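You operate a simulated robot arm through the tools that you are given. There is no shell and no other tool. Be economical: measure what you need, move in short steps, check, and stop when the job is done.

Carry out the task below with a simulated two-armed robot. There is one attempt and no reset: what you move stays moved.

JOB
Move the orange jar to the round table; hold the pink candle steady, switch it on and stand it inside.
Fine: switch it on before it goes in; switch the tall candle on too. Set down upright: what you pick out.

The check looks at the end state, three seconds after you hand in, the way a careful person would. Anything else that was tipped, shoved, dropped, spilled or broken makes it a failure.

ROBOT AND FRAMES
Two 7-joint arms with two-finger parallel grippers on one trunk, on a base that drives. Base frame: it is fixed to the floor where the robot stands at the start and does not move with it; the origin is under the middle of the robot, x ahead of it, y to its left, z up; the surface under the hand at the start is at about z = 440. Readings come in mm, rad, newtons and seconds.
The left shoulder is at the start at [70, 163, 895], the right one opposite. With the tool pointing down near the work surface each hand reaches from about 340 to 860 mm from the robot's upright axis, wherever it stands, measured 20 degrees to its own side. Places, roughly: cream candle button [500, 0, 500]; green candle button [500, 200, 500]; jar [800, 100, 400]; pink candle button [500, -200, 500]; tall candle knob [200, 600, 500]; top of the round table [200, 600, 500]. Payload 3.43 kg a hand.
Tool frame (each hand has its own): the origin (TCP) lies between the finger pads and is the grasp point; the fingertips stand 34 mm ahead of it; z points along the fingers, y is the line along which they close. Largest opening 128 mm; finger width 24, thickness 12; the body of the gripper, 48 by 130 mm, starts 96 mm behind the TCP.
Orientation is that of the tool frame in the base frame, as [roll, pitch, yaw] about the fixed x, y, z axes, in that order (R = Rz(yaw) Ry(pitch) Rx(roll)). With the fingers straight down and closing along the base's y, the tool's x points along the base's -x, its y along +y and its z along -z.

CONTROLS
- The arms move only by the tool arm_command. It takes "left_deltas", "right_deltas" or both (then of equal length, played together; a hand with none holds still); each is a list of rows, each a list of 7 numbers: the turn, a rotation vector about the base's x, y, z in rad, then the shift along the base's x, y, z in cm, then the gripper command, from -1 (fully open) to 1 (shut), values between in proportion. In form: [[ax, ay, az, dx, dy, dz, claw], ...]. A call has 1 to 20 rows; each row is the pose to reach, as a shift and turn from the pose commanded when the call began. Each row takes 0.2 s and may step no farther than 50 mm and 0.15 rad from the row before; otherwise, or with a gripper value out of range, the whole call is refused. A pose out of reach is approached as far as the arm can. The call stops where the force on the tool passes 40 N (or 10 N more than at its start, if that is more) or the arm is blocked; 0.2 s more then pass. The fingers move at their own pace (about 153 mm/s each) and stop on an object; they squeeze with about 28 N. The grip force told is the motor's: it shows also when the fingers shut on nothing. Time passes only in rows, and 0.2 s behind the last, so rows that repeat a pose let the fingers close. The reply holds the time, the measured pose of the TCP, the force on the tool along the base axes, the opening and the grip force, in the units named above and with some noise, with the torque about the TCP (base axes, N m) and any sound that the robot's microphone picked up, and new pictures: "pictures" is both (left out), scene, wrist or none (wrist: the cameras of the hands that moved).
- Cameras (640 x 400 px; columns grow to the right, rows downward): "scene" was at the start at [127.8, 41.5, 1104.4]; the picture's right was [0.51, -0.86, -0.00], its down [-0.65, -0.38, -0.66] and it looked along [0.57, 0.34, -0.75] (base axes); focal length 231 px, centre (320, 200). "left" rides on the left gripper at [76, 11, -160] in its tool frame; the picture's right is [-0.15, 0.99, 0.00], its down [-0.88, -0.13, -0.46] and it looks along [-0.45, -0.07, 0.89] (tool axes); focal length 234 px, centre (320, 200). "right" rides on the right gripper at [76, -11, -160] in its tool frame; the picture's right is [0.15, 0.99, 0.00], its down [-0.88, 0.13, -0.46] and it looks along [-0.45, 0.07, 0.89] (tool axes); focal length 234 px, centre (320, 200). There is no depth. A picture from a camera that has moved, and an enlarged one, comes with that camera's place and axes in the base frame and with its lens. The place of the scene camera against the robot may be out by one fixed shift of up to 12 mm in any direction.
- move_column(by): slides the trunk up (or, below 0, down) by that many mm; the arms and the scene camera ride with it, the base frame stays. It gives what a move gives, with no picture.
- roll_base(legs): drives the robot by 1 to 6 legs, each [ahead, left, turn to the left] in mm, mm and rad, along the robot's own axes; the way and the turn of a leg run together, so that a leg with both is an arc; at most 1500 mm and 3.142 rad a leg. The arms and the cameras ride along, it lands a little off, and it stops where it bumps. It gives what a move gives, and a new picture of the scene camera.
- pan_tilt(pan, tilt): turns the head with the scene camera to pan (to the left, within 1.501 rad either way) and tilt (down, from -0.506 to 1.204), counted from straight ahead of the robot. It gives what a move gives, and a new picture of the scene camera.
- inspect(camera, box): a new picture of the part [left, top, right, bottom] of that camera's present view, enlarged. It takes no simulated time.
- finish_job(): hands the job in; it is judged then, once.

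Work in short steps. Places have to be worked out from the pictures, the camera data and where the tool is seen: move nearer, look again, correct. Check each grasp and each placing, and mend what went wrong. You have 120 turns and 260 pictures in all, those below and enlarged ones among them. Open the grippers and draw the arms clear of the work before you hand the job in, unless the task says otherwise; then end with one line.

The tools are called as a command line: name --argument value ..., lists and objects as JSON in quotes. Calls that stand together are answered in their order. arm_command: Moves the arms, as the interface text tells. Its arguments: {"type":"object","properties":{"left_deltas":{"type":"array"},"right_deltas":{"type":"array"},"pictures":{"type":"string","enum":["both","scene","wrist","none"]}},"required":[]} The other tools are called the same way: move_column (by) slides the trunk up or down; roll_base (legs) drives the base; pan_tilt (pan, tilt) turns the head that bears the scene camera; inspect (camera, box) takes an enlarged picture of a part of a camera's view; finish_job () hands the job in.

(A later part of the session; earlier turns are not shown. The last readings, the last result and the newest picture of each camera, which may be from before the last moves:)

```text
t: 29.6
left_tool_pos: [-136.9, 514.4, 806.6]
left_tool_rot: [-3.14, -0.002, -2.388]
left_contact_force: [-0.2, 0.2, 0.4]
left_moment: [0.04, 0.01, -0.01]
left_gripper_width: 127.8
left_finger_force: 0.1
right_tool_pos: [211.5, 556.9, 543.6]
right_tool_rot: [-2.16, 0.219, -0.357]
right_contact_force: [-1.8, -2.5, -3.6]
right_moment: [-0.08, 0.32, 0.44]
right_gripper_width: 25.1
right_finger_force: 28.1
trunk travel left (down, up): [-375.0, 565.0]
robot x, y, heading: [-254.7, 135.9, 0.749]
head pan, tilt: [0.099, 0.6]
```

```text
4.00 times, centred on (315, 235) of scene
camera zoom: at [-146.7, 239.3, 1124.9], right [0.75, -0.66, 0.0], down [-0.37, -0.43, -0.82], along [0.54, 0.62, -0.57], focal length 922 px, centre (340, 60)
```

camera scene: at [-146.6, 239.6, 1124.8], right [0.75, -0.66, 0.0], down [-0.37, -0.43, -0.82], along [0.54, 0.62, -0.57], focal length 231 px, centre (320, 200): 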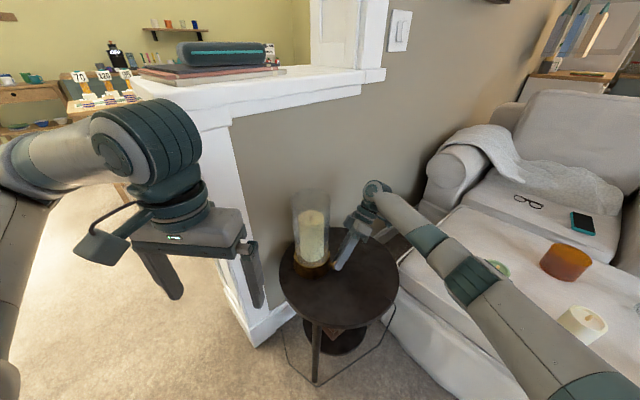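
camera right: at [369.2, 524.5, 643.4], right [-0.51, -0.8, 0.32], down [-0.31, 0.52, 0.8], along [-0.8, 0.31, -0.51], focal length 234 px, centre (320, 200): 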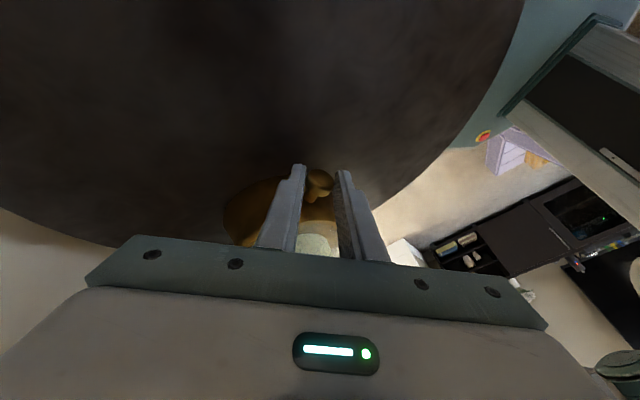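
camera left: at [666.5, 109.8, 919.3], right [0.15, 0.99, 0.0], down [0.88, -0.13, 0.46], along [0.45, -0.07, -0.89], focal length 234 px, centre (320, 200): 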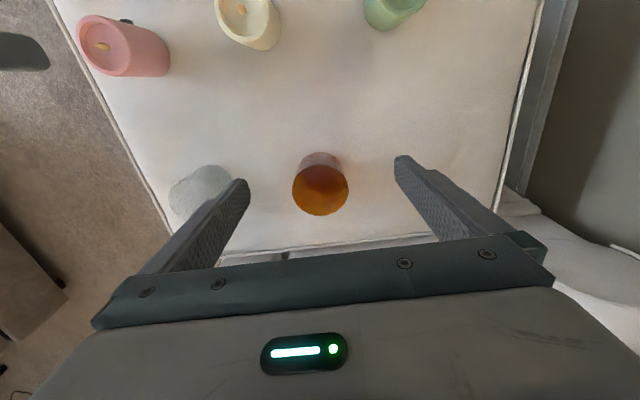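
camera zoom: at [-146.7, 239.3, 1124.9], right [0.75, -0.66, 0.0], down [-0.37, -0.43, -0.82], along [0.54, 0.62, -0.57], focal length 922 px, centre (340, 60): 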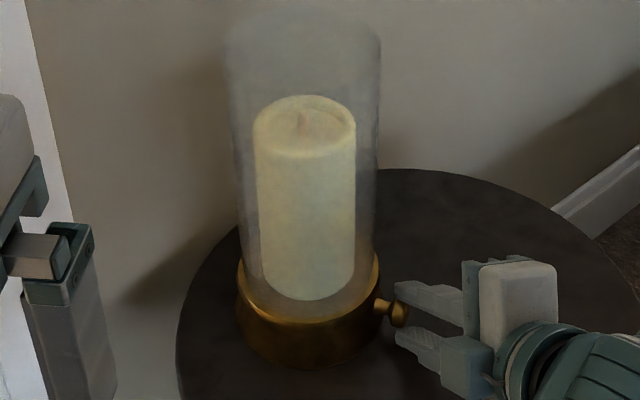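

Not lit, and the knob torque suggests it resists counter-clockwise. I regrip: open slightly, swing the hand back clockwise and close again, so that I can turn further counter-clockwise.

arm_command --right_deltas '[[0, 0, 0, 0, 0, 0, 0.5], [0, 0, 0, 0, 0, 0, 0.5], [-0.108, 0.1035, 0, 0.13, 0.14, 0.21, 0.5], [-0.216, 0.207, 0, 0.28, 0.295, 0.385, 0.5], [-0.324, 0.3105, 0, 0.45, 0.47, 0.53, 0.5], [-0.432, 0.414, 0, 0.63, 0.66, 0.64, 0.5], [-0.54, 0.5175, 0, 0.82, 0.86, 0.7, 0.5], [-0.648, 0.621, 0, 1.02, 1.06, 0.73, 0.5], [-0.756, 0.7245, 0, 1.21, 1.27, 0.71, 0.5], [-0.864, 0.828, 0, 1.4, 1.46, 0.65, 0.5], [-0.972, 0.9315, 0, 1.59, 1.66, 0.55, 0.5], [-0.972, 0.9315, 0, 1.59, 1.66, 0.55, 0.5]]' --pictures "none"

inspect --camera "right" --box '[270, 140, 370, 215]'

inspect --camera "scene" --box '[285, 185, 345, 285]'

```text
t: 32.2
left_tool_pos: [-137.8, 514.3, 806.5]
left_tool_rot: [-3.141, -0.002, -2.389]
left_contact_force: [-0.2, -0.7, 0.3]
left_moment: [-0.01, -0.01, -0.01]
left_gripper_width: 127.9
left_finger_force: 0.0
right_tool_pos: [227.0, 575.2, 550.4]
right_tool_rot: [2.695, 0.439, -0.906]
right_contact_force: [0.8, 1.7, -0.1]
right_moment: [0.02, -0.06, -0.03]
right_gripper_width: 33.0
right_finger_force: 0.9
trunk travel left (down, up): [-375.0, 565.0]
robot x, y, heading: [-250.9, 138.4, 0.756]
head pan, tilt: [0.099, 0.6]
```

```text
5.33 times, centred on (320, 178) of right
camera zoom: at [369.1, 524.1, 643.2], right [-0.51, -0.8, 0.32], down [-0.31, 0.52, 0.8], along [-0.8, 0.31, -0.51], focal length 1249 px, centre (320, 320)
```

zoom: 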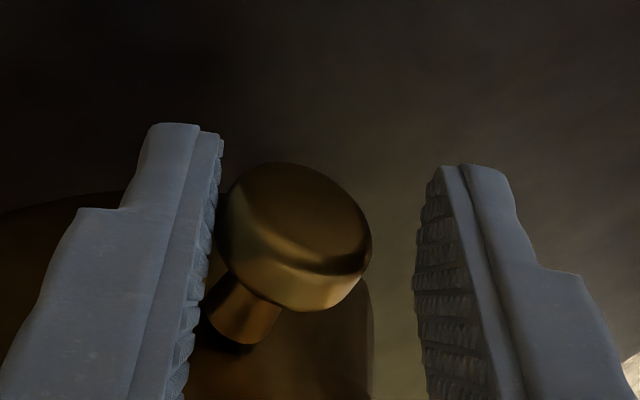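

```text
4.00 times, centred on (315, 235) of scene
camera zoom: at [-146.7, 239.3, 1124.9], right [0.75, -0.66, 0.0], down [-0.37, -0.43, -0.82], along [0.54, 0.62, -0.57], focal length 922 px, centre (340, 60)
```

zoom: 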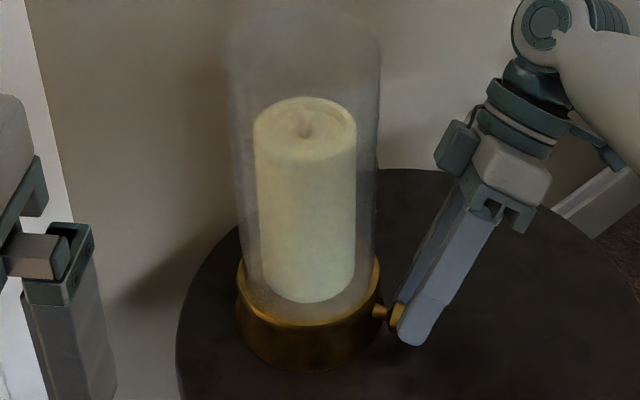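

The hand is about 3 mm off centre. I shift it, close, and turn counter-clockwise by 1.2 rad more.

arm_command --right_deltas '[[0, 0, 0, 0.15, 0.24, -0.1, 0.5], [0, 0, 0, 0.15, 0.24, -0.1, 1], [0, 0, 0, 0.15, 0.24, -0.1, 1], [0.108, -0.1035, 0, -0.04, 0.04, 0.0, 1], [0.216, -0.207, 0, -0.23, -0.15, 0.06, 1], [0.324, -0.3105, 0, -0.42, -0.36, 0.08, 1], [0.432, -0.414, 0, -0.62, -0.56, 0.05, 1], [0.54, -0.5175, 0, -0.81, -0.76, -0.01, 1], [0.648, -0.621, 0, -0.99, -0.95, -0.12, 1], [0.756, -0.7245, 0, -1.16, -1.13, -0.26, 1], [0.864, -0.828, 0, -1.31, -1.28, -0.44, 1], [0.864, -0.828, 0, -1.31, -1.28, -0.44, 1]]' --pictures "none"

inspect --camera "scene" --box '[285, 185, 345, 285]'

```text
t: 34.8
left_tool_pos: [-136.7, 513.6, 806.2]
left_tool_rot: [3.141, -0.003, -2.387]
left_contact_force: [0.4, -0.3, 0.0]
left_moment: [0.0, 0.0, 0.02]
left_gripper_width: 128.2
left_finger_force: 0.0
right_tool_pos: [214.5, 562.0, 546.0]
right_tool_rot: [-2.303, 0.276, -0.392]
right_contact_force: [-1.1, -2.3, -0.7]
right_moment: [0.04, 0.32, 0.33]
right_gripper_width: 24.7
right_finger_force: 28.9
trunk travel left (down, up): [-375.0, 565.0]
robot x, y, heading: [-251.5, 133.8, 0.752]
head pan, tilt: [0.099, 0.6]
```

```text
4.00 times, centred on (315, 235) of scene
camera zoom: at [-146.8, 239.2, 1124.9], right [0.75, -0.66, 0.0], down [-0.37, -0.43, -0.82], along [0.54, 0.62, -0.57], focal length 922 px, centre (340, 60)
```

zoom: 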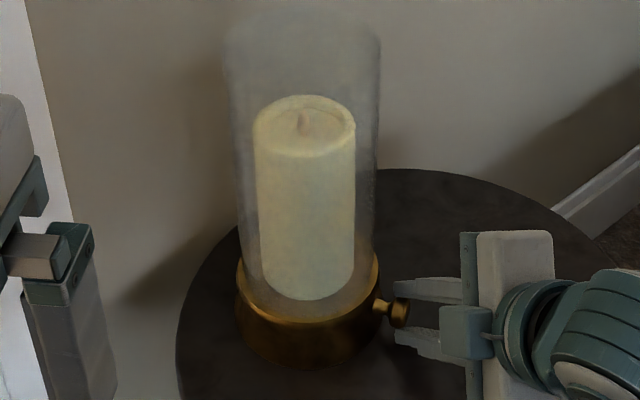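

Still unlit. I do another regrip cycle counter-clockwise in one call.

arm_command --right_deltas '[[0, 0, 0, 0, 0, 0, 0.5], [-0.108, 0.1035, 0, 0.15, 0.15, 0.18, 0.5], [-0.216, 0.207, 0, 0.32, 0.33, 0.32, 0.5], [-0.324, 0.3105, 0, 0.5, 0.52, 0.43, 0.5], [-0.432, 0.414, 0, 0.69, 0.72, 0.49, 0.5], [-0.54, 0.5175, 0, 0.89, 0.92, 0.52, 0.5], [-0.648, 0.621, 0, 1.08, 1.13, 0.5, 0.5], [-0.756, 0.7245, 0, 1.27, 1.32, 0.44, 0.5], [-0.864, 0.828, 0, 1.46, 1.52, 0.34, 0.5], [-0.864, 0.828, 0, 1.46, 1.52, 0.34, 1], [-0.864, 0.828, 0, 1.46, 1.52, 0.34, 1], [-0.756, 0.7245, 0, 1.27, 1.32, 0.44, 1], [-0.648, 0.621, 0, 1.08, 1.13, 0.5, 1], [-0.54, 0.5175, 0, 0.89, 0.92, 0.52, 1], [-0.432, 0.414, 0, 0.69, 0.72, 0.49, 1], [-0.324, 0.3105, 0, 0.5, 0.52, 0.43, 1], [-0.216, 0.207, 0, 0.32, 0.33, 0.32, 1], [-0.108, 0.1035, 0, 0.15, 0.15, 0.18, 1], [0, 0, 0, 0, 0, 0, 1], [0, 0, 0, 0, 0, 0, 1]]' --pictures "none"

inspect --camera "scene" --box '[285, 185, 345, 285]'

```text
t: 39.0
left_tool_pos: [-137.4, 513.6, 805.7]
left_tool_rot: [3.141, -0.003, -2.39]
left_contact_force: [-0.4, -0.9, 0.5]
left_moment: [0.0, 0.0, 0.0]
left_gripper_width: 128.1
left_finger_force: 0.0
right_tool_pos: [214.4, 561.9, 545.2]
right_tool_rot: [-2.304, 0.276, -0.392]
right_contact_force: [-1.4, -3.4, 0.9]
right_moment: [0.06, 0.33, 0.32]
right_gripper_width: 24.8
right_finger_force: 28.3
trunk travel left (down, up): [-375.0, 565.0]
robot x, y, heading: [-249.3, 140.0, 0.749]
head pan, tilt: [0.099, 0.6]
```

```text
4.00 times, centred on (315, 235) of scene
camera zoom: at [-146.7, 239.1, 1124.9], right [0.75, -0.66, 0.0], down [-0.37, -0.43, -0.82], along [0.54, 0.62, -0.57], focal length 922 px, centre (340, 60)
```

zoom: 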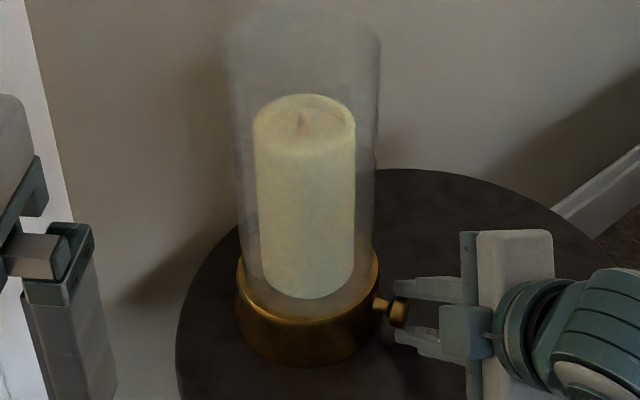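

The torque is the same each time counter-clockwise, which looks like a stop. So I turn clockwise with regrips: 1.2 rad, regrip, then 1.2 rad again.

arm_command --right_deltas '[[-0.108, 0.1035, 0, 0.15, 0.15, 0.18, 1], [-0.216, 0.207, 0, 0.32, 0.33, 0.32, 1], [-0.324, 0.3105, 0, 0.5, 0.52, 0.43, 1], [-0.432, 0.414, 0, 0.69, 0.72, 0.49, 1], [-0.54, 0.5175, 0, 0.89, 0.92, 0.52, 1], [-0.648, 0.621, 0, 1.08, 1.13, 0.5, 1], [-0.756, 0.7245, 0, 1.27, 1.32, 0.44, 1], [-0.864, 0.828, 0, 1.46, 1.52, 0.34, 1], [-0.864, 0.828, 0, 1.46, 1.52, 0.34, 1]]' --pictures "none"

inspect --camera "scene" --box '[285, 185, 345, 285]'

```text
t: 41.0
left_tool_pos: [-136.5, 514.0, 806.9]
left_tool_rot: [3.141, -0.001, -2.389]
left_contact_force: [0.4, 0.8, -0.2]
left_moment: [0.01, 0.0, 0.0]
left_gripper_width: 128.0
left_finger_force: 0.1
right_tool_pos: [229.1, 577.8, 549.5]
right_tool_rot: [2.696, 0.438, -0.906]
right_contact_force: [0.8, 1.9, 0.4]
right_moment: [0.26, 0.08, -0.18]
right_gripper_width: 24.9
right_finger_force: 28.0
trunk travel left (down, up): [-375.0, 565.0]
robot x, y, heading: [-253.5, 135.6, 0.75]
head pan, tilt: [0.099, 0.6]
```

```text
4.00 times, centred on (315, 235) of scene
camera zoom: at [-146.7, 239.5, 1124.8], right [0.75, -0.66, 0.0], down [-0.37, -0.43, -0.82], along [0.54, 0.62, -0.57], focal length 922 px, centre (340, 60)
```

zoom: 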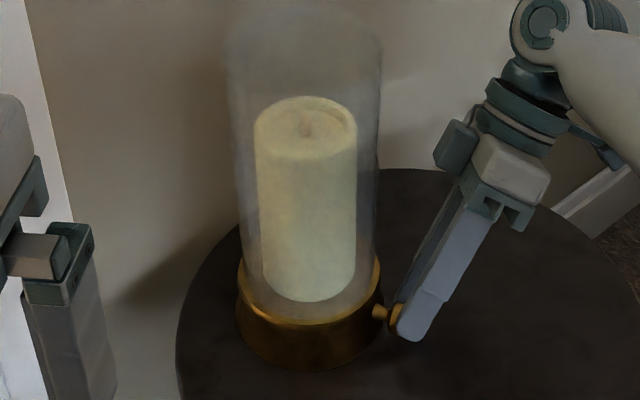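

No light yet; I regrip and continue clockwise by another 1.2 rad.

arm_command --right_deltas '[[0, 0, 0, 0, 0, 0, 0.5], [0.108, -0.1035, 0, -0.19, -0.2, 0.1, 0.5], [0.216, -0.207, 0, -0.38, -0.39, 0.16, 0.5], [0.324, -0.3105, 0, -0.57, -0.6, 0.18, 0.5], [0.432, -0.414, 0, -0.77, -0.8, 0.15, 0.5], [0.54, -0.5175, 0, -0.96, -1.0, 0.1, 0.5], [0.648, -0.621, 0, -1.14, -1.19, -0.02, 0.5], [0.756, -0.7245, 0, -1.31, -1.37, -0.16, 0.5], [0.864, -0.828, 0, -1.46, -1.52, -0.34, 0.5], [0.864, -0.828, 0, -1.46, -1.52, -0.34, 1], [0.864, -0.828, 0, -1.46, -1.52, -0.34, 1], [0.756, -0.7245, 0, -1.31, -1.37, -0.16, 1], [0.648, -0.621, 0, -1.14, -1.19, -0.02, 1], [0.54, -0.5175, 0, -0.96, -1.0, 0.1, 1], [0.432, -0.414, 0, -0.77, -0.8, 0.15, 1], [0.324, -0.3105, 0, -0.57, -0.6, 0.18, 1], [0.216, -0.207, 0, -0.38, -0.39, 0.16, 1], [0.108, -0.1035, 0, -0.19, -0.2, 0.1, 1], [0, 0, 0, 0, 0, 0, 1], [0, 0, 0, 0, 0, 0, 1]]' --pictures "none"

inspect --camera "scene" --box '[285, 185, 345, 285]'

```text
t: 45.2
left_tool_pos: [-138.0, 514.0, 806.0]
left_tool_rot: [-3.141, -0.002, -2.39]
left_contact_force: [0.4, -0.3, 0.0]
left_moment: [0.01, 0.0, -0.01]
left_gripper_width: 128.2
left_finger_force: 0.0
right_tool_pos: [228.9, 577.8, 550.2]
right_tool_rot: [2.697, 0.438, -0.904]
right_contact_force: [2.0, 1.8, -0.2]
right_moment: [0.39, 0.07, -0.29]
right_gripper_width: 25.1
right_finger_force: 27.8
trunk travel left (down, up): [-375.0, 565.0]
robot x, y, heading: [-253.7, 136.3, 0.745]
head pan, tilt: [0.099, 0.6]
```

```text
4.00 times, centred on (315, 235) of scene
camera zoom: at [-146.6, 239.5, 1124.8], right [0.75, -0.66, 0.0], down [-0.37, -0.43, -0.82], along [0.54, 0.62, -0.57], focal length 922 px, centre (340, 60)
```

zoom: 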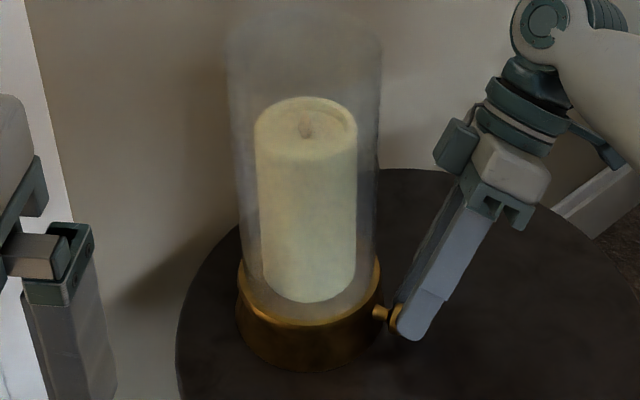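

Turning gives only steady friction and no light. The knob sits on a stem, so it may be pushed or pulled; I push gently inward along its axis by 5 mm, watching the force.

arm_command --right_deltas '[[0, 0, 0, -0.1, 0.1, 0, 1], [0, 0, 0, -0.2, 0.2, 0, 1], [0, 0, 0, -0.36, 0.35, 0, 1], [0, 0, 0, -0.36, 0.35, 0, 1]]' --pictures "none"

inspect --camera "scene" --box '[285, 185, 345, 285]'

inspect --camera "right" --box '[270, 140, 370, 215]'

```text
t: 46.2
left_tool_pos: [-136.5, 514.3, 806.1]
left_tool_rot: [-3.141, -0.001, -2.388]
left_contact_force: [-0.3, -0.4, 0.2]
left_moment: [0.02, -0.01, 0.0]
left_gripper_width: 128.0
left_finger_force: 0.1
right_tool_pos: [226.0, 580.6, 550.3]
right_tool_rot: [2.699, 0.438, -0.904]
right_contact_force: [3.9, -5.3, 3.3]
right_moment: [0.04, 0.01, -0.01]
right_gripper_width: 25.2
right_finger_force: 27.9
trunk travel left (down, up): [-375.0, 565.0]
robot x, y, heading: [-250.4, 138.6, 0.752]
head pan, tilt: [0.099, 0.6]
```

```text
4.00 times, centred on (315, 235) of scene
camera zoom: at [-146.8, 238.7, 1125.0], right [0.75, -0.66, 0.0], down [-0.37, -0.43, -0.83], along [0.54, 0.62, -0.56], focal length 922 px, centre (340, 60)
```

zoom: 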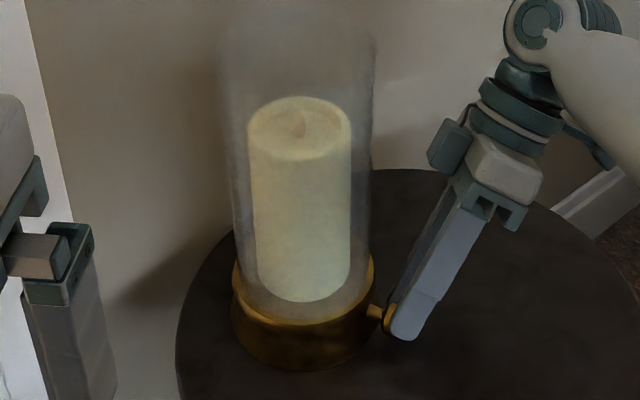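

```text
5.33 times, centred on (320, 178) of right
camera zoom: at [366.8, 529.2, 642.7], right [-0.51, -0.8, 0.32], down [-0.31, 0.52, 0.8], along [-0.8, 0.31, -0.51], focal length 1249 px, centre (320, 320)
```

zoom: 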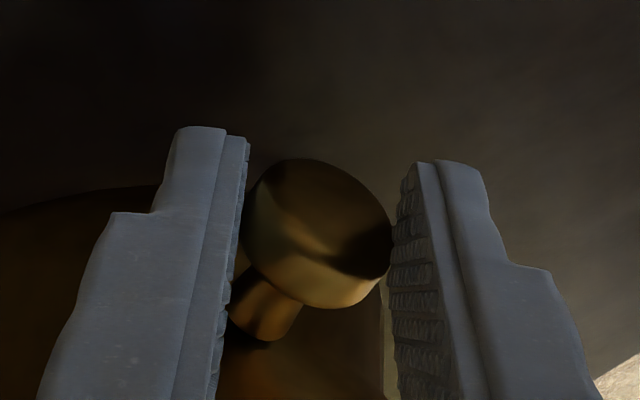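

The lamp slid about 4 mm instead of the knob giving, so it isn't a push knob. I pull it back those few millimetres, then regrip and go on clockwise.

arm_command --right_deltas '[[0, 0, 0, 0.2, -0.2, 0, 1], [0, 0, 0, 0.5, -0.5, 0, 1], [0, 0, 0, 0.5, -0.5, 0, 0.5], [0.108, -0.1035, 0, 0.27, -0.6, 0.1, 0.5], [0.216, -0.207, 0, 0.08, -0.79, 0.16, 0.5], [0.324, -0.3105, 0, -0.11, -1.0, 0.18, 0.5], [0.432, -0.414, 0, -0.31, -1.2, 0.15, 0.5], [0.54, -0.5175, 0, -0.5, -1.4, 0.1, 0.5], [0.648, -0.621, 0, -0.68, -1.59, -0.02, 0.5], [0.756, -0.7245, 0, -0.85, -1.77, -0.16, 0.5], [0.864, -0.828, 0, -1.0, -1.92, -0.34, 0.5], [0.864, -0.828, 0, -1.0, -1.92, -0.34, 1], [0.756, -0.7245, 0, -0.85, -1.77, -0.16, 1], [0.648, -0.621, 0, -0.68, -1.59, -0.02, 1], [0.54, -0.5175, 0, -0.5, -1.4, 0.1, 1], [0.432, -0.414, 0, -0.31, -1.2, 0.15, 1], [0.324, -0.3105, 0, -0.11, -1.0, 0.18, 1], [0.216, -0.207, 0, 0.08, -0.79, 0.16, 1], [0.108, -0.1035, 0, 0.27, -0.6, 0.1, 1], [0, 0, 0, 0.46, -0.4, 0, 1]]' --pictures "none"

inspect --camera "scene" --box '[285, 185, 345, 285]'

```text
t: 50.4
left_tool_pos: [-136.8, 514.0, 806.3]
left_tool_rot: [-3.141, -0.002, -2.389]
left_contact_force: [0.3, -0.3, 0.5]
left_moment: [-0.01, 0.0, 0.01]
left_gripper_width: 127.8
left_finger_force: 0.1
right_tool_pos: [229.6, 577.2, 548.7]
right_tool_rot: [2.695, 0.437, -0.906]
right_contact_force: [0.1, 4.8, 1.0]
right_moment: [-0.45, -0.34, 0.04]
right_gripper_width: 25.3
right_finger_force: 28.2
trunk travel left (down, up): [-375.0, 565.0]
robot x, y, heading: [-250.1, 135.9, 0.752]
head pan, tilt: [0.099, 0.6]
```

```text
4.00 times, centred on (315, 235) of scene
camera zoom: at [-146.7, 239.7, 1124.8], right [0.75, -0.66, 0.0], down [-0.37, -0.43, -0.82], along [0.54, 0.62, -0.57], focal length 922 px, centre (340, 60)
```

zoom: 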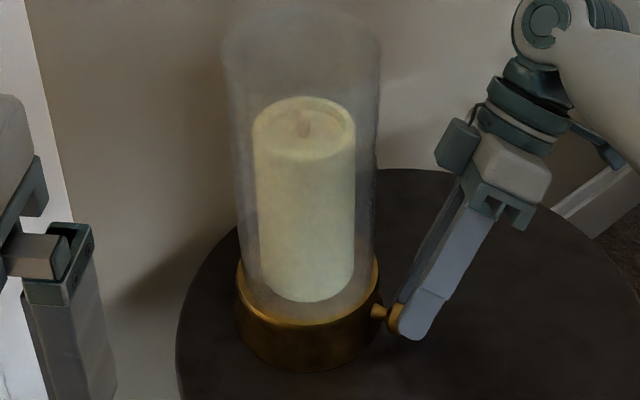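

Recomputing the stem direction from three wrist views, the knob axis heads about -0.94, so my turning axis was 0.18 off and was binding. I open, yaw the hand to match, and look.

arm_command --right_deltas '[[0, 0, 0, 0, 0, 0, 0.45], [0, 0, -0.09, -0.03, -0.12, 0, 0.45], [0, 0, -0.18, -0.06, -0.24, 0, 0.45], [0, 0, -0.18, -0.06, -0.24, 0, 0.45]]' --pictures "none"

inspect --camera "right" --box '[270, 140, 370, 215]'

```text
t: 51.4
left_tool_pos: [-137.6, 514.4, 805.3]
left_tool_rot: [-3.14, -0.003, -2.388]
left_contact_force: [0.0, 0.9, 0.4]
left_moment: [-0.02, 0.01, 0.0]
left_gripper_width: 127.8
left_finger_force: 0.1
right_tool_pos: [229.8, 573.4, 548.2]
right_tool_rot: [2.699, 0.438, -1.085]
right_contact_force: [0.2, 0.5, -0.3]
right_moment: [0.02, 0.01, 0.01]
right_gripper_width: 35.4
right_finger_force: 0.0
trunk travel left (down, up): [-375.0, 565.0]
robot x, y, heading: [-249.0, 140.5, 0.759]
head pan, tilt: [0.099, 0.6]
```

```text
5.33 times, centred on (320, 178) of right
camera zoom: at [359.4, 498.7, 642.2], right [-0.65, -0.69, 0.32], down [-0.21, 0.57, 0.8], along [-0.73, 0.45, -0.51], focal length 1249 px, centre (320, 320)
```

zoom: 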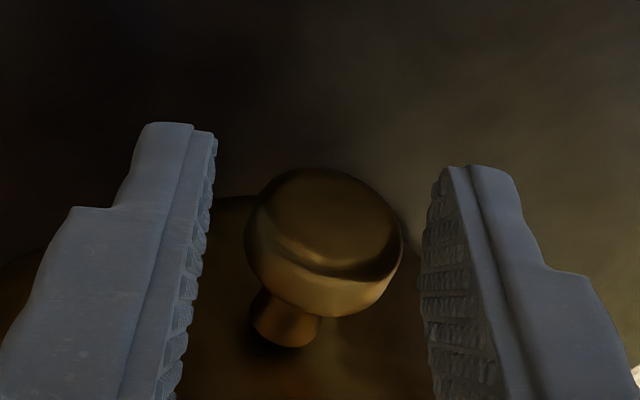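

The stem now points to about -1.04. I yaw another 0.1 and close on the cap.

arm_command --right_deltas '[[0, 0, -0.1, -0.05, -0.13, 0, 0.45], [0, 0, -0.1, -0.05, -0.13, 0, 0.45], [0, 0, -0.1, -0.05, -0.13, 0, 1], [0, 0, -0.1, -0.05, -0.13, 0, 1]]' --pictures "none"

arm_command --right_deltas '[[0.0759, -0.1293, 0, -0.24, -0.14, 0.1, 1], [0.1518, -0.2586, 0, -0.47, -0.27, 0.16, 1], [0.2277, -0.3879, 0, -0.71, -0.42, 0.18, 1], [0.3036, -0.5172, 0, -0.96, -0.56, 0.15, 1]]' --pictures "none"

inspect --camera "right" --box '[270, 140, 370, 215]'

```text
t: 52.4
left_tool_pos: [-137.6, 513.5, 806.0]
left_tool_rot: [3.141, -0.002, -2.387]
left_contact_force: [0.1, 0.0, 0.3]
left_moment: [0.0, 0.03, -0.03]
left_gripper_width: 128.0
left_finger_force: 0.1
right_tool_pos: [228.1, 574.0, 550.1]
right_tool_rot: [2.699, 0.441, -1.183]
right_contact_force: [-3.2, -1.2, 2.8]
right_moment: [-0.09, 0.04, 0.16]
right_gripper_width: 24.9
right_finger_force: 28.5
trunk travel left (down, up): [-375.0, 565.0]
robot x, y, heading: [-254.4, 136.7, 0.754]
head pan, tilt: [0.099, 0.6]
```

```text
t: 53.4
left_tool_pos: [-138.0, 512.9, 805.7]
left_tool_rot: [-3.141, 0.001, -2.39]
left_contact_force: [-0.1, 0.4, 0.5]
left_moment: [0.01, -0.01, -0.02]
left_gripper_width: 127.9
left_finger_force: 0.0
right_tool_pos: [219.5, 566.9, 551.5]
right_tool_rot: [-2.917, 0.439, -0.891]
right_contact_force: [-6.0, -6.2, 9.5]
right_moment: [-0.6, -0.07, 0.26]
right_gripper_width: 24.9
right_finger_force: 28.4
trunk travel left (down, up): [-375.0, 565.0]
robot x, y, heading: [-252.8, 137.6, 0.754]
head pan, tilt: [0.099, 0.6]
```

```text
5.33 times, centred on (320, 178) of right
camera zoom: at [285.5, 446.9, 661.8], right [-0.73, -0.64, -0.26], down [-0.57, 0.34, 0.75], along [-0.39, 0.69, -0.61], focal length 1249 px, centre (320, 320)
```

zoom: 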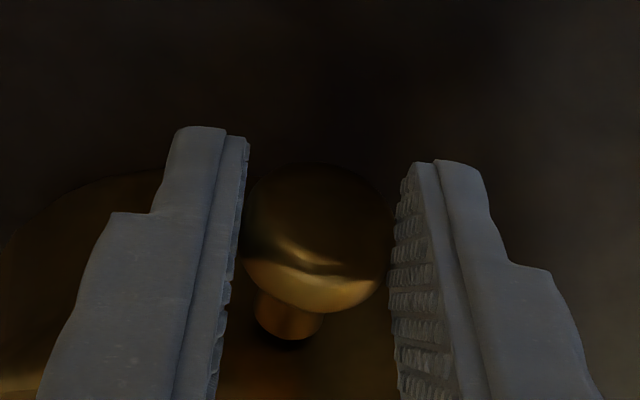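

The axis fits better now. I run a clean clockwise ratchet with the corrected axis and pivot: open, swing back, close, turn 1.2 rad, open.

arm_command --right_deltas '[[0, 0, 0, 0, 0, 0, 0.45], [0.0759, -0.1293, 0, -0.26, -0.15, -0.07, 0.45], [0.1518, -0.2586, 0, -0.51, -0.29, -0.19, 0.45], [0.2277, -0.3879, 0, -0.73, -0.43, -0.35, 0.45], [0.3036, -0.5172, 0, -0.94, -0.55, -0.54, 0.45], [0.3036, -0.5172, 0, -0.94, -0.55, -0.54, 1], [0.3036, -0.5172, 0, -0.94, -0.55, -0.54, 1], [0.2277, -0.3879, 0, -0.73, -0.43, -0.35, 1], [0.1518, -0.2586, 0, -0.51, -0.29, -0.19, 1], [0.0759, -0.1293, 0, -0.26, -0.15, -0.07, 1], [0, 0, 0, 0, 0, 0, 1], [-0.0759, 0.1293, 0, 0.26, 0.15, 0.03, 1], [-0.1518, 0.2586, 0, 0.53, 0.31, 0.01, 1], [-0.2277, 0.3879, 0, 0.79, 0.47, -0.05, 1], [-0.3036, 0.5172, 0, 1.04, 0.61, -0.16, 1], [-0.3036, 0.5172, 0, 1.04, 0.61, -0.16, 1]]' --pictures "none"

inspect --camera "scene" --box '[285, 185, 345, 285]'

inspect --camera "right" --box '[270, 140, 370, 215]'

```text
t: 56.8
left_tool_pos: [-137.5, 514.7, 805.6]
left_tool_rot: [-3.141, -0.002, -2.388]
left_contact_force: [0.9, 0.0, -1.3]
left_moment: [0.0, -0.05, -0.01]
left_gripper_width: 127.9
left_finger_force: 0.1
right_tool_pos: [230.7, 573.9, 549.6]
right_tool_rot: [2.696, 0.437, -1.188]
right_contact_force: [1.4, 2.4, -1.0]
right_moment: [0.59, 0.18, -0.36]
right_gripper_width: 24.9
right_finger_force: 27.7
trunk travel left (down, up): [-375.0, 565.0]
robot x, y, heading: [-251.2, 134.3, 0.757]
head pan, tilt: [0.099, 0.6]
```

```text
4.00 times, centred on (315, 235) of scene
camera zoom: at [-146.6, 239.5, 1124.8], right [0.75, -0.66, 0.0], down [-0.37, -0.43, -0.82], along [0.54, 0.62, -0.57], focal length 922 px, centre (340, 60)
```

zoom: 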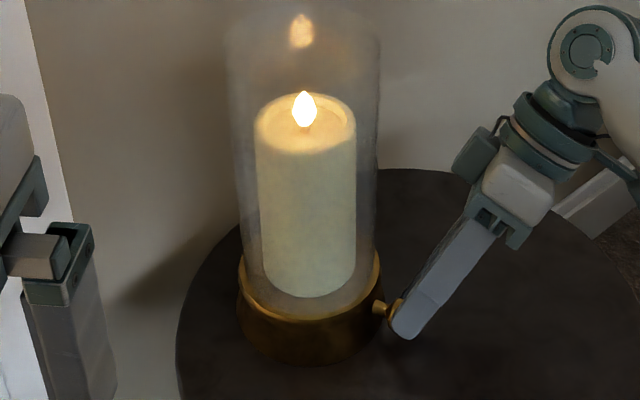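

```text
5.33 times, centred on (320, 178) of right
camera zoom: at [351.6, 486.1, 642.5], right [-0.71, -0.63, 0.32], down [-0.15, 0.58, 0.8], along [-0.69, 0.52, -0.51], focal length 1249 px, centre (320, 320)
```

zoom: 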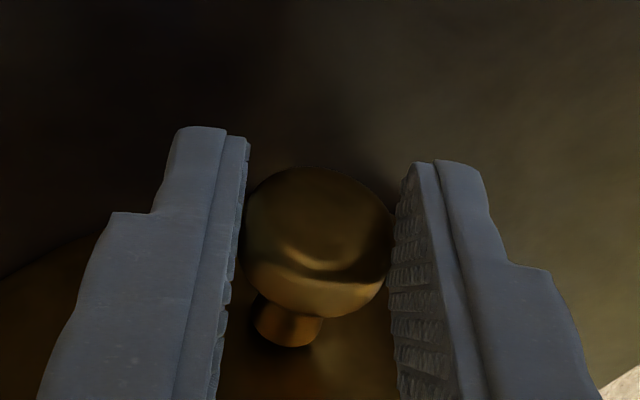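

The tall candle is lit. I open the fingers without turning and withdraw along the finger line.

arm_command --right_deltas '[[0, 0, 0, 0, 0, 0, 0.4], [0, 0, 0, 0, 0, 0, 0.4], [0, 0, 0, 1.1, -0.4, 1.6, 0.4], [0, 0, 0, 3.3, -1.2, 4.9, 0.4], [0, 0, 0, 5.9, -2.1, 8.9, 0.4], [0, 0, 0, 8.5, -3, 12.5, 0.4], [0, 0, 0, 10.8, -4.5, 16, 0], [0, 0, 0, 12, -7, 20, -1], [0, 0, 0, 12, -9, 24, -1]]' --pictures "none"

inspect --camera "scene" --box '[270, 160, 430, 280]'

```text
t: 58.8
left_tool_pos: [-137.7, 512.5, 806.3]
left_tool_rot: [3.141, -0.001, -2.388]
left_contact_force: [-0.2, -0.7, -0.2]
left_moment: [0.01, 0.0, 0.03]
left_gripper_width: 128.1
left_finger_force: 0.0
right_tool_pos: [352.8, 482.8, 789.1]
right_tool_rot: [2.698, 0.435, -1.183]
right_contact_force: [0.8, -0.5, 0.3]
right_moment: [0.0, 0.0, 0.0]
right_gripper_width: 127.9
right_finger_force: 0.0
trunk travel left (down, up): [-375.0, 565.0]
robot x, y, heading: [-253.5, 135.1, 0.759]
head pan, tilt: [0.099, 0.6]
```

```text
3.33 times, centred on (350, 220) of scene
camera zoom: at [-147.4, 238.8, 1124.9], right [0.75, -0.66, 0.0], down [-0.37, -0.43, -0.83], along [0.54, 0.62, -0.56], focal length 769 px, centre (220, 133)
```

zoom: 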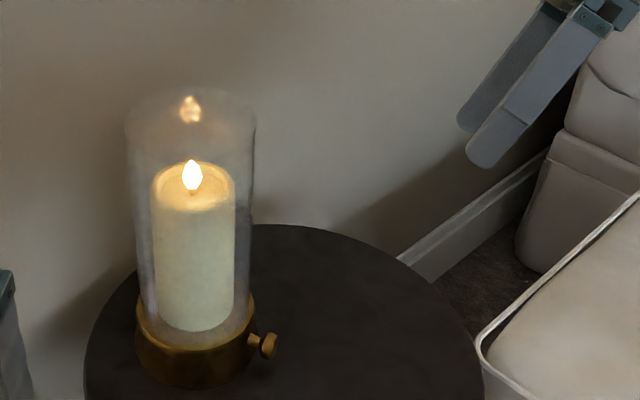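

The lamp stands lit and upright. Now I level the right hand to point straight down again.

arm_command --right_deltas '[[-0.041, -0.116, 0, 0, -1, 1, -1], [-0.082, -0.232, 0, 0, -2, 2, -1], [-0.123, -0.348, 0, 0, -3, 2, -1], [-0.164, -0.464, 0, 0, -4, 2, -1], [-0.206, -0.578, 0, 0, -5, 2, -1], [-0.206, -0.578, 0, 0, -5, 2, -1]]' --pictures "none"

```text
t: 60.2
left_tool_pos: [-137.3, 514.0, 807.0]
left_tool_rot: [3.14, -0.003, -2.387]
left_contact_force: [-0.2, -0.3, 0.0]
left_moment: [-0.01, -0.01, 0.02]
left_gripper_width: 127.9
left_finger_force: 0.0
right_tool_pos: [350.7, 433.2, 808.5]
right_tool_rot: [-3.14, -0.001, -1.083]
right_contact_force: [-0.1, -0.5, -0.2]
right_moment: [-0.03, 0.02, -0.02]
right_gripper_width: 128.0
right_finger_force: 0.0
trunk travel left (down, up): [-375.0, 565.0]
robot x, y, heading: [-251.9, 136.3, 0.759]
head pan, tilt: [0.099, 0.6]
```

I turn the right hand back to its normal yaw and drive back to the start place before the ottoman.

arm_command --right_deltas '[[0, 0, -0.145, 0, 0, 0, -1], [0, 0, -0.29, 0, 0, 0, -1], [0, 0, -0.435, 0, 0, 0, -1], [0, 0, -0.58, 0, 0, 0, -1], [0, 0, -0.725, 0, 0, 0, -1], [0, 0, -0.87, 0, 0, 0, -1], [0, 0, -1.015, 0, 0, 0, -1], [0, 0, -1.16, 0, 0, 0, -1], [0, 0, -1.3, 0, 0, 0, -1], [0, 0, -1.3, 0, 0, 0, -1]]' --pictures "none"

roll_base --legs '[[-200, 0, 0], [0, 0, -0.757], [390, 0, 0]]'

pan_tilt --pan -0.1 --tilt 0.85

```text
t: 62.4
left_tool_pos: [-137.5, 514.5, 805.0]
left_tool_rot: [-3.142, -0.002, -2.389]
left_contact_force: [0.0, 0.3, 0.3]
left_moment: [-0.01, 0.0, 0.0]
left_gripper_width: 128.1
left_finger_force: 0.1
right_tool_pos: [348.4, 432.8, 808.6]
right_tool_rot: [-3.14, 0.001, -2.386]
right_contact_force: [0.2, -0.2, 1.0]
right_moment: [0.05, 0.0, 0.02]
right_gripper_width: 128.1
right_finger_force: 0.0
trunk travel left (down, up): [-375.0, 565.0]
robot x, y, heading: [-247.2, 139.1, 0.753]
head pan, tilt: [0.099, 0.6]
```

```text
t: 68.0
left_tool_pos: [332.2, 191.2, 806.4]
left_tool_rot: [3.141, -0.004, 3.136]
left_contact_force: [-0.2, 0.4, 0.4]
left_moment: [-0.01, 0.03, 0.02]
left_gripper_width: 128.0
left_finger_force: 0.2
right_tool_pos: [631.2, -199.5, 809.8]
right_tool_rot: [-3.138, -0.002, 3.141]
right_contact_force: [-0.4, 0.7, 0.3]
right_moment: [0.01, 0.03, 0.02]
right_gripper_width: 127.9
right_finger_force: 0.0
trunk travel left (down, up): [-375.0, 565.0]
robot x, y, heading: [-15.2, -4.1, -0.002]
head pan, tilt: [0.099, 0.6]
camera scene: at [138.3, 6.8, 1124.8], right [0.09, -1.0, 0.0], down [-0.56, -0.05, -0.82], along [0.82, 0.08, -0.57], focal length 231 px, centre (320, 200)
```

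scene: 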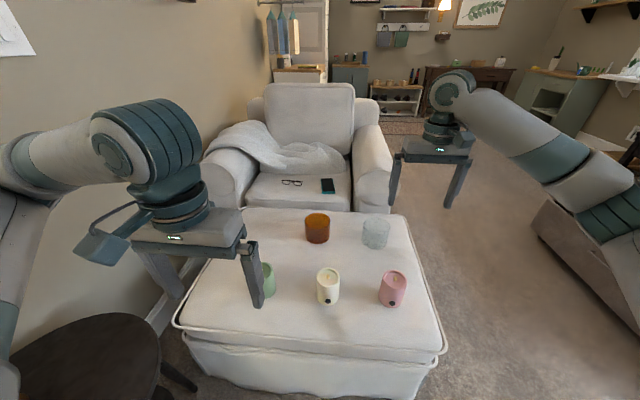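

```text
t: 68.8
left_tool_pos: [331.3, 193.6, 806.1]
left_tool_rot: [-3.141, -0.002, 3.135]
left_contact_force: [0.0, -0.8, -0.1]
left_moment: [0.02, 0.03, 0.03]
left_gripper_width: 128.3
left_finger_force: 0.0
right_tool_pos: [630.5, -199.4, 808.9]
right_tool_rot: [-3.141, -0.001, 3.14]
right_contact_force: [0.6, 0.3, -1.5]
right_moment: [0.01, -0.01, 0.0]
right_gripper_width: 128.0
right_finger_force: 0.1
trunk travel left (down, up): [-375.0, 565.0]
robot x, y, heading: [-11.7, -2.0, -0.001]
head pan, tilt: [-0.099, 0.85]
camera scene: at [127.4, -9.6, 1104.1], right [-0.1, -0.99, 0.0], down [-0.75, 0.08, -0.66], along [0.66, -0.07, -0.75], focal length 231 px, centre (320, 200)
```

scene: 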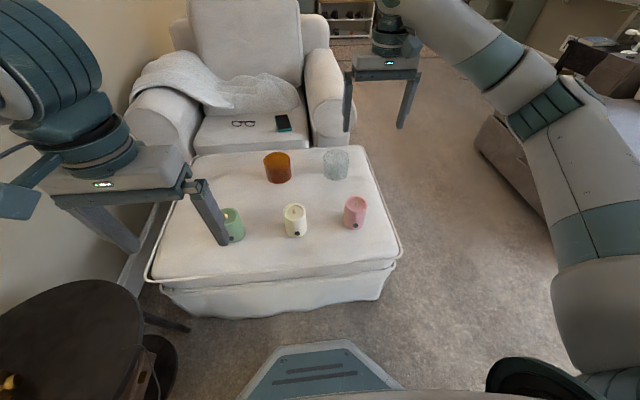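

I enlarge the pink candle to place its button and heading.

inspect --camera "scene" --box '[325, 185, 385, 240]'

inspect --camera "right" --box '[240, 60, 400, 160]'

```text
7.27 times, centred on (355, 212) of scene
camera zoom: at [127.4, -9.6, 1104.1], right [-0.1, -0.99, 0.0], down [-0.75, 0.08, -0.66], along [0.66, -0.07, -0.75], focal length 1677 px, centre (66, 109)
```

zoom: 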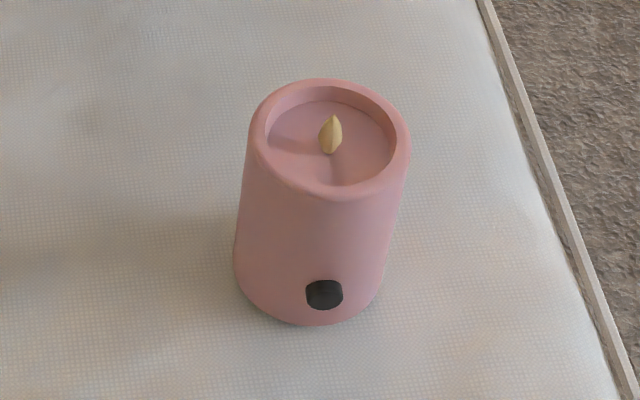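

```text
4.00 times, centred on (320, 110) of right
camera zoom: at [555.1, -210.4, 968.0], right [-0.15, 0.99, 0.0], down [0.88, 0.13, 0.46], along [0.45, 0.07, -0.89], focal length 937 px, centre (320, 560)
```

zoom: 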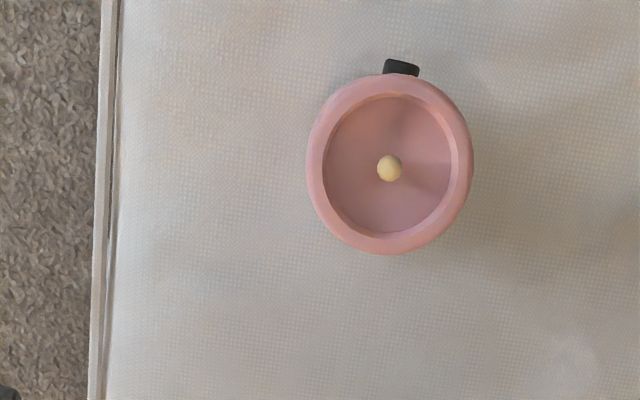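

The pink candle is centred at (581, -176) and 71 mm wide, and its button is near (543, -173, 472) facing the robot. I bring the right hand over it and down around it.

arm_command --right_deltas '[[0, 0, 0, -2.5, 1.2, -3, -1], [0, 0, 0, -4.95, 2.34, -6, -1], [0, 0, 0, -4.95, 2.34, -10.5, -1], [0, 0, 0, -4.95, 2.34, -15, -1], [0, 0, 0, -4.95, 2.34, -19.5, -1], [0, 0, 0, -4.95, 2.34, -19.5, -1]]' --pictures "wrist"

```text
t: 70.2
left_tool_pos: [333.3, 192.6, 805.9]
left_tool_rot: [-3.14, 0.0, 3.136]
left_contact_force: [-0.8, -0.1, 0.2]
left_moment: [-0.01, 0.02, 0.06]
left_gripper_width: 127.9
left_finger_force: 0.1
right_tool_pos: [581.1, -175.9, 615.1]
right_tool_rot: [-3.14, 0.001, 3.141]
right_contact_force: [0.1, -0.5, 0.0]
right_moment: [-0.01, 0.0, 0.02]
right_gripper_width: 127.7
right_finger_force: 0.1
trunk travel left (down, up): [-375.0, 565.0]
robot x, y, heading: [-12.1, -6.9, -0.007]
head pan, tilt: [-0.099, 0.85]
camera right: at [506.5, -185.6, 773.5], right [-0.15, 0.99, 0.0], down [0.88, 0.13, 0.46], along [0.45, 0.07, -0.89], focal length 234 px, centre (320, 200)
```

right: 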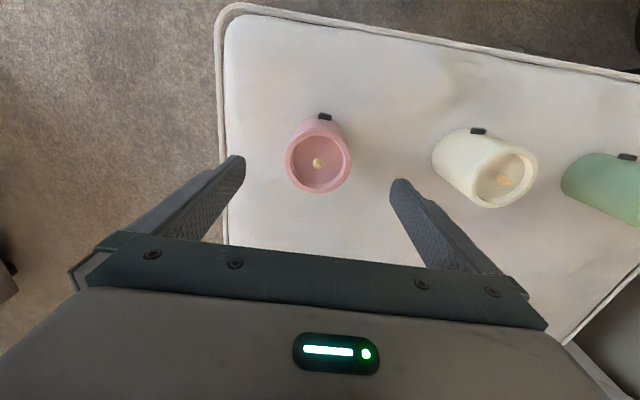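

It is well centred. I descend to z 490 and close.

arm_command --right_deltas '[[0, 0, 0, 0, 0, -4, -1], [0, 0, 0, 0, 0, -8, -1], [0, 0, 0, 0, 0, -12.5, -1], [0, 0, 0, 0, 0, -12.5, -0.4], [0, 0, 0, 0, 0, -12.5, 0], [0, 0, 0, 0, 0, -12.5, 0.4], [0, 0, 0, 0, 0, -12.5, 1], [0, 0, 0, 0, 0, -12.5, 1]]' --pictures "wrist"

```text
t: 72.0
left_tool_pos: [330.2, 192.3, 806.8]
left_tool_rot: [3.141, -0.003, 3.137]
left_contact_force: [-0.2, 0.5, -1.1]
left_moment: [0.0, 0.03, -0.02]
left_gripper_width: 127.8
left_finger_force: 0.0
right_tool_pos: [580.8, -176.1, 489.9]
right_tool_rot: [-3.14, 0.001, -3.14]
right_contact_force: [2.3, -1.5, 2.0]
right_moment: [0.08, -0.11, -0.06]
right_gripper_width: 71.2
right_finger_force: 28.4
trunk travel left (down, up): [-375.0, 565.0]
robot x, y, heading: [-13.6, -0.6, -0.0]
head pan, tilt: [-0.099, 0.85]
camera right: at [505.2, -185.9, 648.9], right [-0.15, 0.99, 0.0], down [0.88, 0.13, 0.46], along [0.45, 0.07, -0.89], focal length 234 px, centre (320, 200)
```

right: 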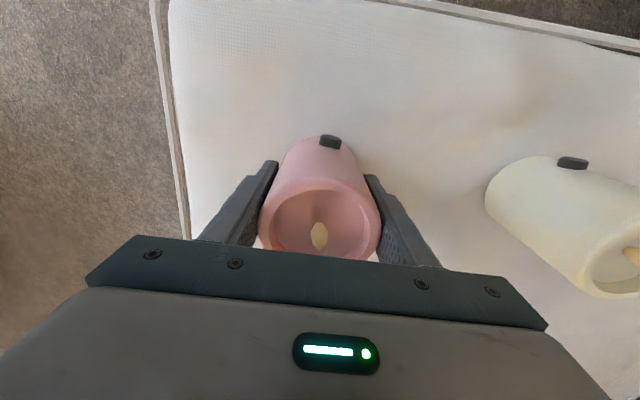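

Gripped at 71 mm. I lift the candle and bring it to about (680, -80, 660) while tilting the left hand forward.

arm_command --right_deltas '[[0, 0, 0, 0, 0, 2, 1], [0, 0, 0, 0, 0, 5, 1], [0, 0, 0, 0, 0, 9, 1], [0, 0, 0, 0, 0, 13, 1], [0, 0, 0, 2, 2, 16, 1], [0, 0, 0, 5, 4.5, 17, 1], [0, 0, 0, 8, 7, 17, 1], [0, 0, 0, 10, 9.6, 17, 1], [0, 0, 0, 10, 9.6, 17, 1]]' --left_deltas '[[0, -0.14, 0, 1.5, 0, 0, 0], [0, -0.28, 0, 3, 0, 0, 1], [0, -0.42, 0, 4.5, 0, 0, 1], [0, -0.56, 0, 6, -1, 0, 1], [0, -0.7, 0, 7.5, -2, 0, 1], [0, -0.84, 0, 9, -3, 0, 1], [0, -0.95, 0, 10, -4, 0, 1], [0, -1.05, 0, 10, -5, 0, 1], [0, -1.05, 0, 10, -5, 0, 1]]' --pictures "both"

```text
t: 74.0
left_tool_pos: [528.0, 76.9, 832.0]
left_tool_rot: [3.133, 1.049, 3.135]
left_contact_force: [-0.1, 0.8, -1.0]
left_moment: [-0.07, -0.01, 0.02]
left_gripper_width: 0.0
left_finger_force: 27.7
left hand out of reach, approached as far as the arm can: row 1, 2, 3, 4, 5, 6, 7, 8, 9
right_tool_pos: [680.6, -79.9, 659.6]
right_tool_rot: [-3.141, 0.002, -3.14]
right_contact_force: [0.0, -0.2, -1.7]
right_moment: [0.0, 0.02, 0.01]
right_gripper_width: 71.3
right_finger_force: 27.8
trunk travel left (down, up): [-375.0, 565.0]
robot x, y, heading: [-13.6, 2.9, -0.004]
head pan, tilt: [-0.099, 0.85]
camera scene: at [127.7, -9.5, 1104.0], right [-0.1, -0.99, 0.0], down [-0.75, 0.08, -0.66], along [0.66, -0.07, -0.75], focal length 231 px, centre (320, 200)
camera right: at [605.4, -90.3, 817.9], right [-0.15, 0.99, 0.0], down [0.88, 0.13, 0.46], along [0.45, 0.07, -0.89], focal length 234 px, centre (320, 200)
camera left: at [352.4, 87.8, 844.8], right [0.07, 0.99, 0.13], down [0.04, -0.13, 0.99], along [1.0, -0.07, -0.05], focal length 234 px, centre (320, 200)
```

scene: 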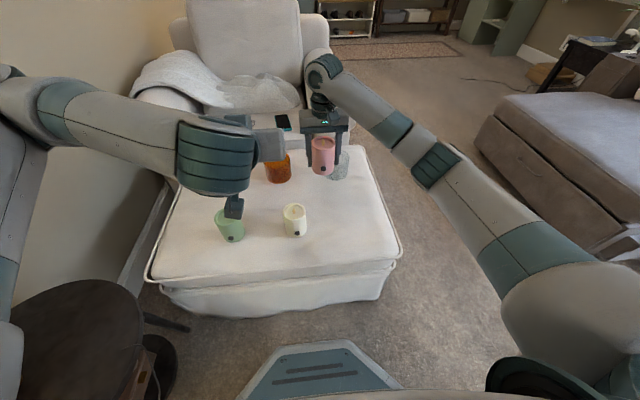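
right: 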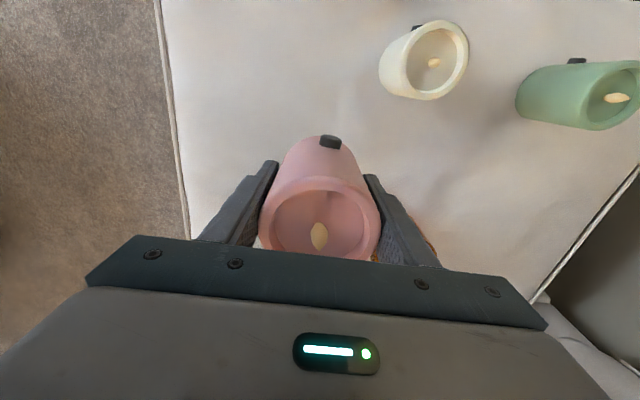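
left: 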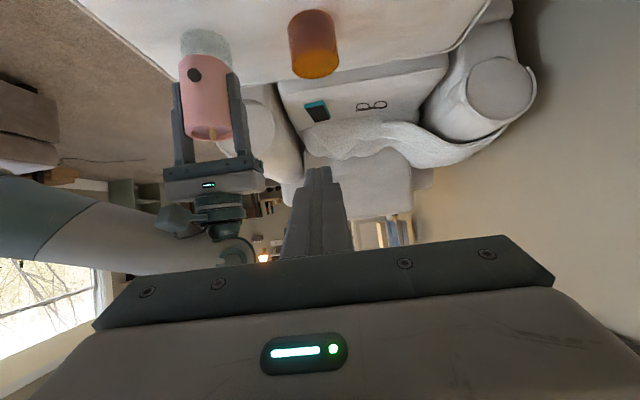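

The button is at about (641, -76, 644), clearly seen. The left arm was pushed off its path at the edge of its reach, so I first send a small turn and read where it truly stands.

arm_command --left_deltas '[[0, -0.12, 0, 0, 0, 0, 1], [0, -0.25, 0, 0, 0, -2, 1], [0, -0.25, 0, 0, 0, -2, 1]]' --pictures "none"

```text
t: 74.8
left_tool_pos: [548.3, 65.2, 809.6]
left_tool_rot: [3.124, 1.3, 3.124]
left_contact_force: [0.9, -0.3, 0.4]
left_moment: [0.02, 0.01, -0.05]
left_gripper_width: 0.1
left_finger_force: 28.0
left hand out of reach, approached as far as the arm can: row 1, 2, 3
right_tool_pos: [679.9, -79.6, 658.4]
right_tool_rot: [-3.14, 0.0, 3.139]
right_contact_force: [0.1, 0.5, -1.9]
right_moment: [0.0, 0.01, 0.02]
right_gripper_width: 70.9
right_finger_force: 27.5
trunk travel left (down, up): [-375.0, 565.0]
robot x, y, heading: [-11.5, -1.0, -0.006]
head pan, tilt: [-0.099, 0.85]
```

I test which baseline the controller uses with a 5 cm forward move.

arm_command --left_deltas '[[0, 0, 0, 2.5, 0, -2, 1], [0, 0, 0, 5, 0, -5, 1], [0, 0, 0, 5, 0, -5, 1]]' --pictures "none"

```text
t: 75.6
left_tool_pos: [597.5, 64.9, 760.1]
left_tool_rot: [3.123, 1.298, 3.122]
left_contact_force: [-0.6, -0.8, 0.1]
left_moment: [-0.02, 0.0, -0.01]
left_gripper_width: 0.3
left_finger_force: 28.5
right_tool_pos: [679.5, -79.4, 658.1]
right_tool_rot: [-3.141, 0.0, 3.141]
right_contact_force: [-0.3, -0.9, -2.1]
right_moment: [0.0, 0.03, 0.0]
right_gripper_width: 70.9
right_finger_force: 28.1
trunk travel left (down, up): [-375.0, 565.0]
robot x, y, heading: [-5.6, -0.9, -0.005]
head pan, tilt: [-0.099, 0.85]
```

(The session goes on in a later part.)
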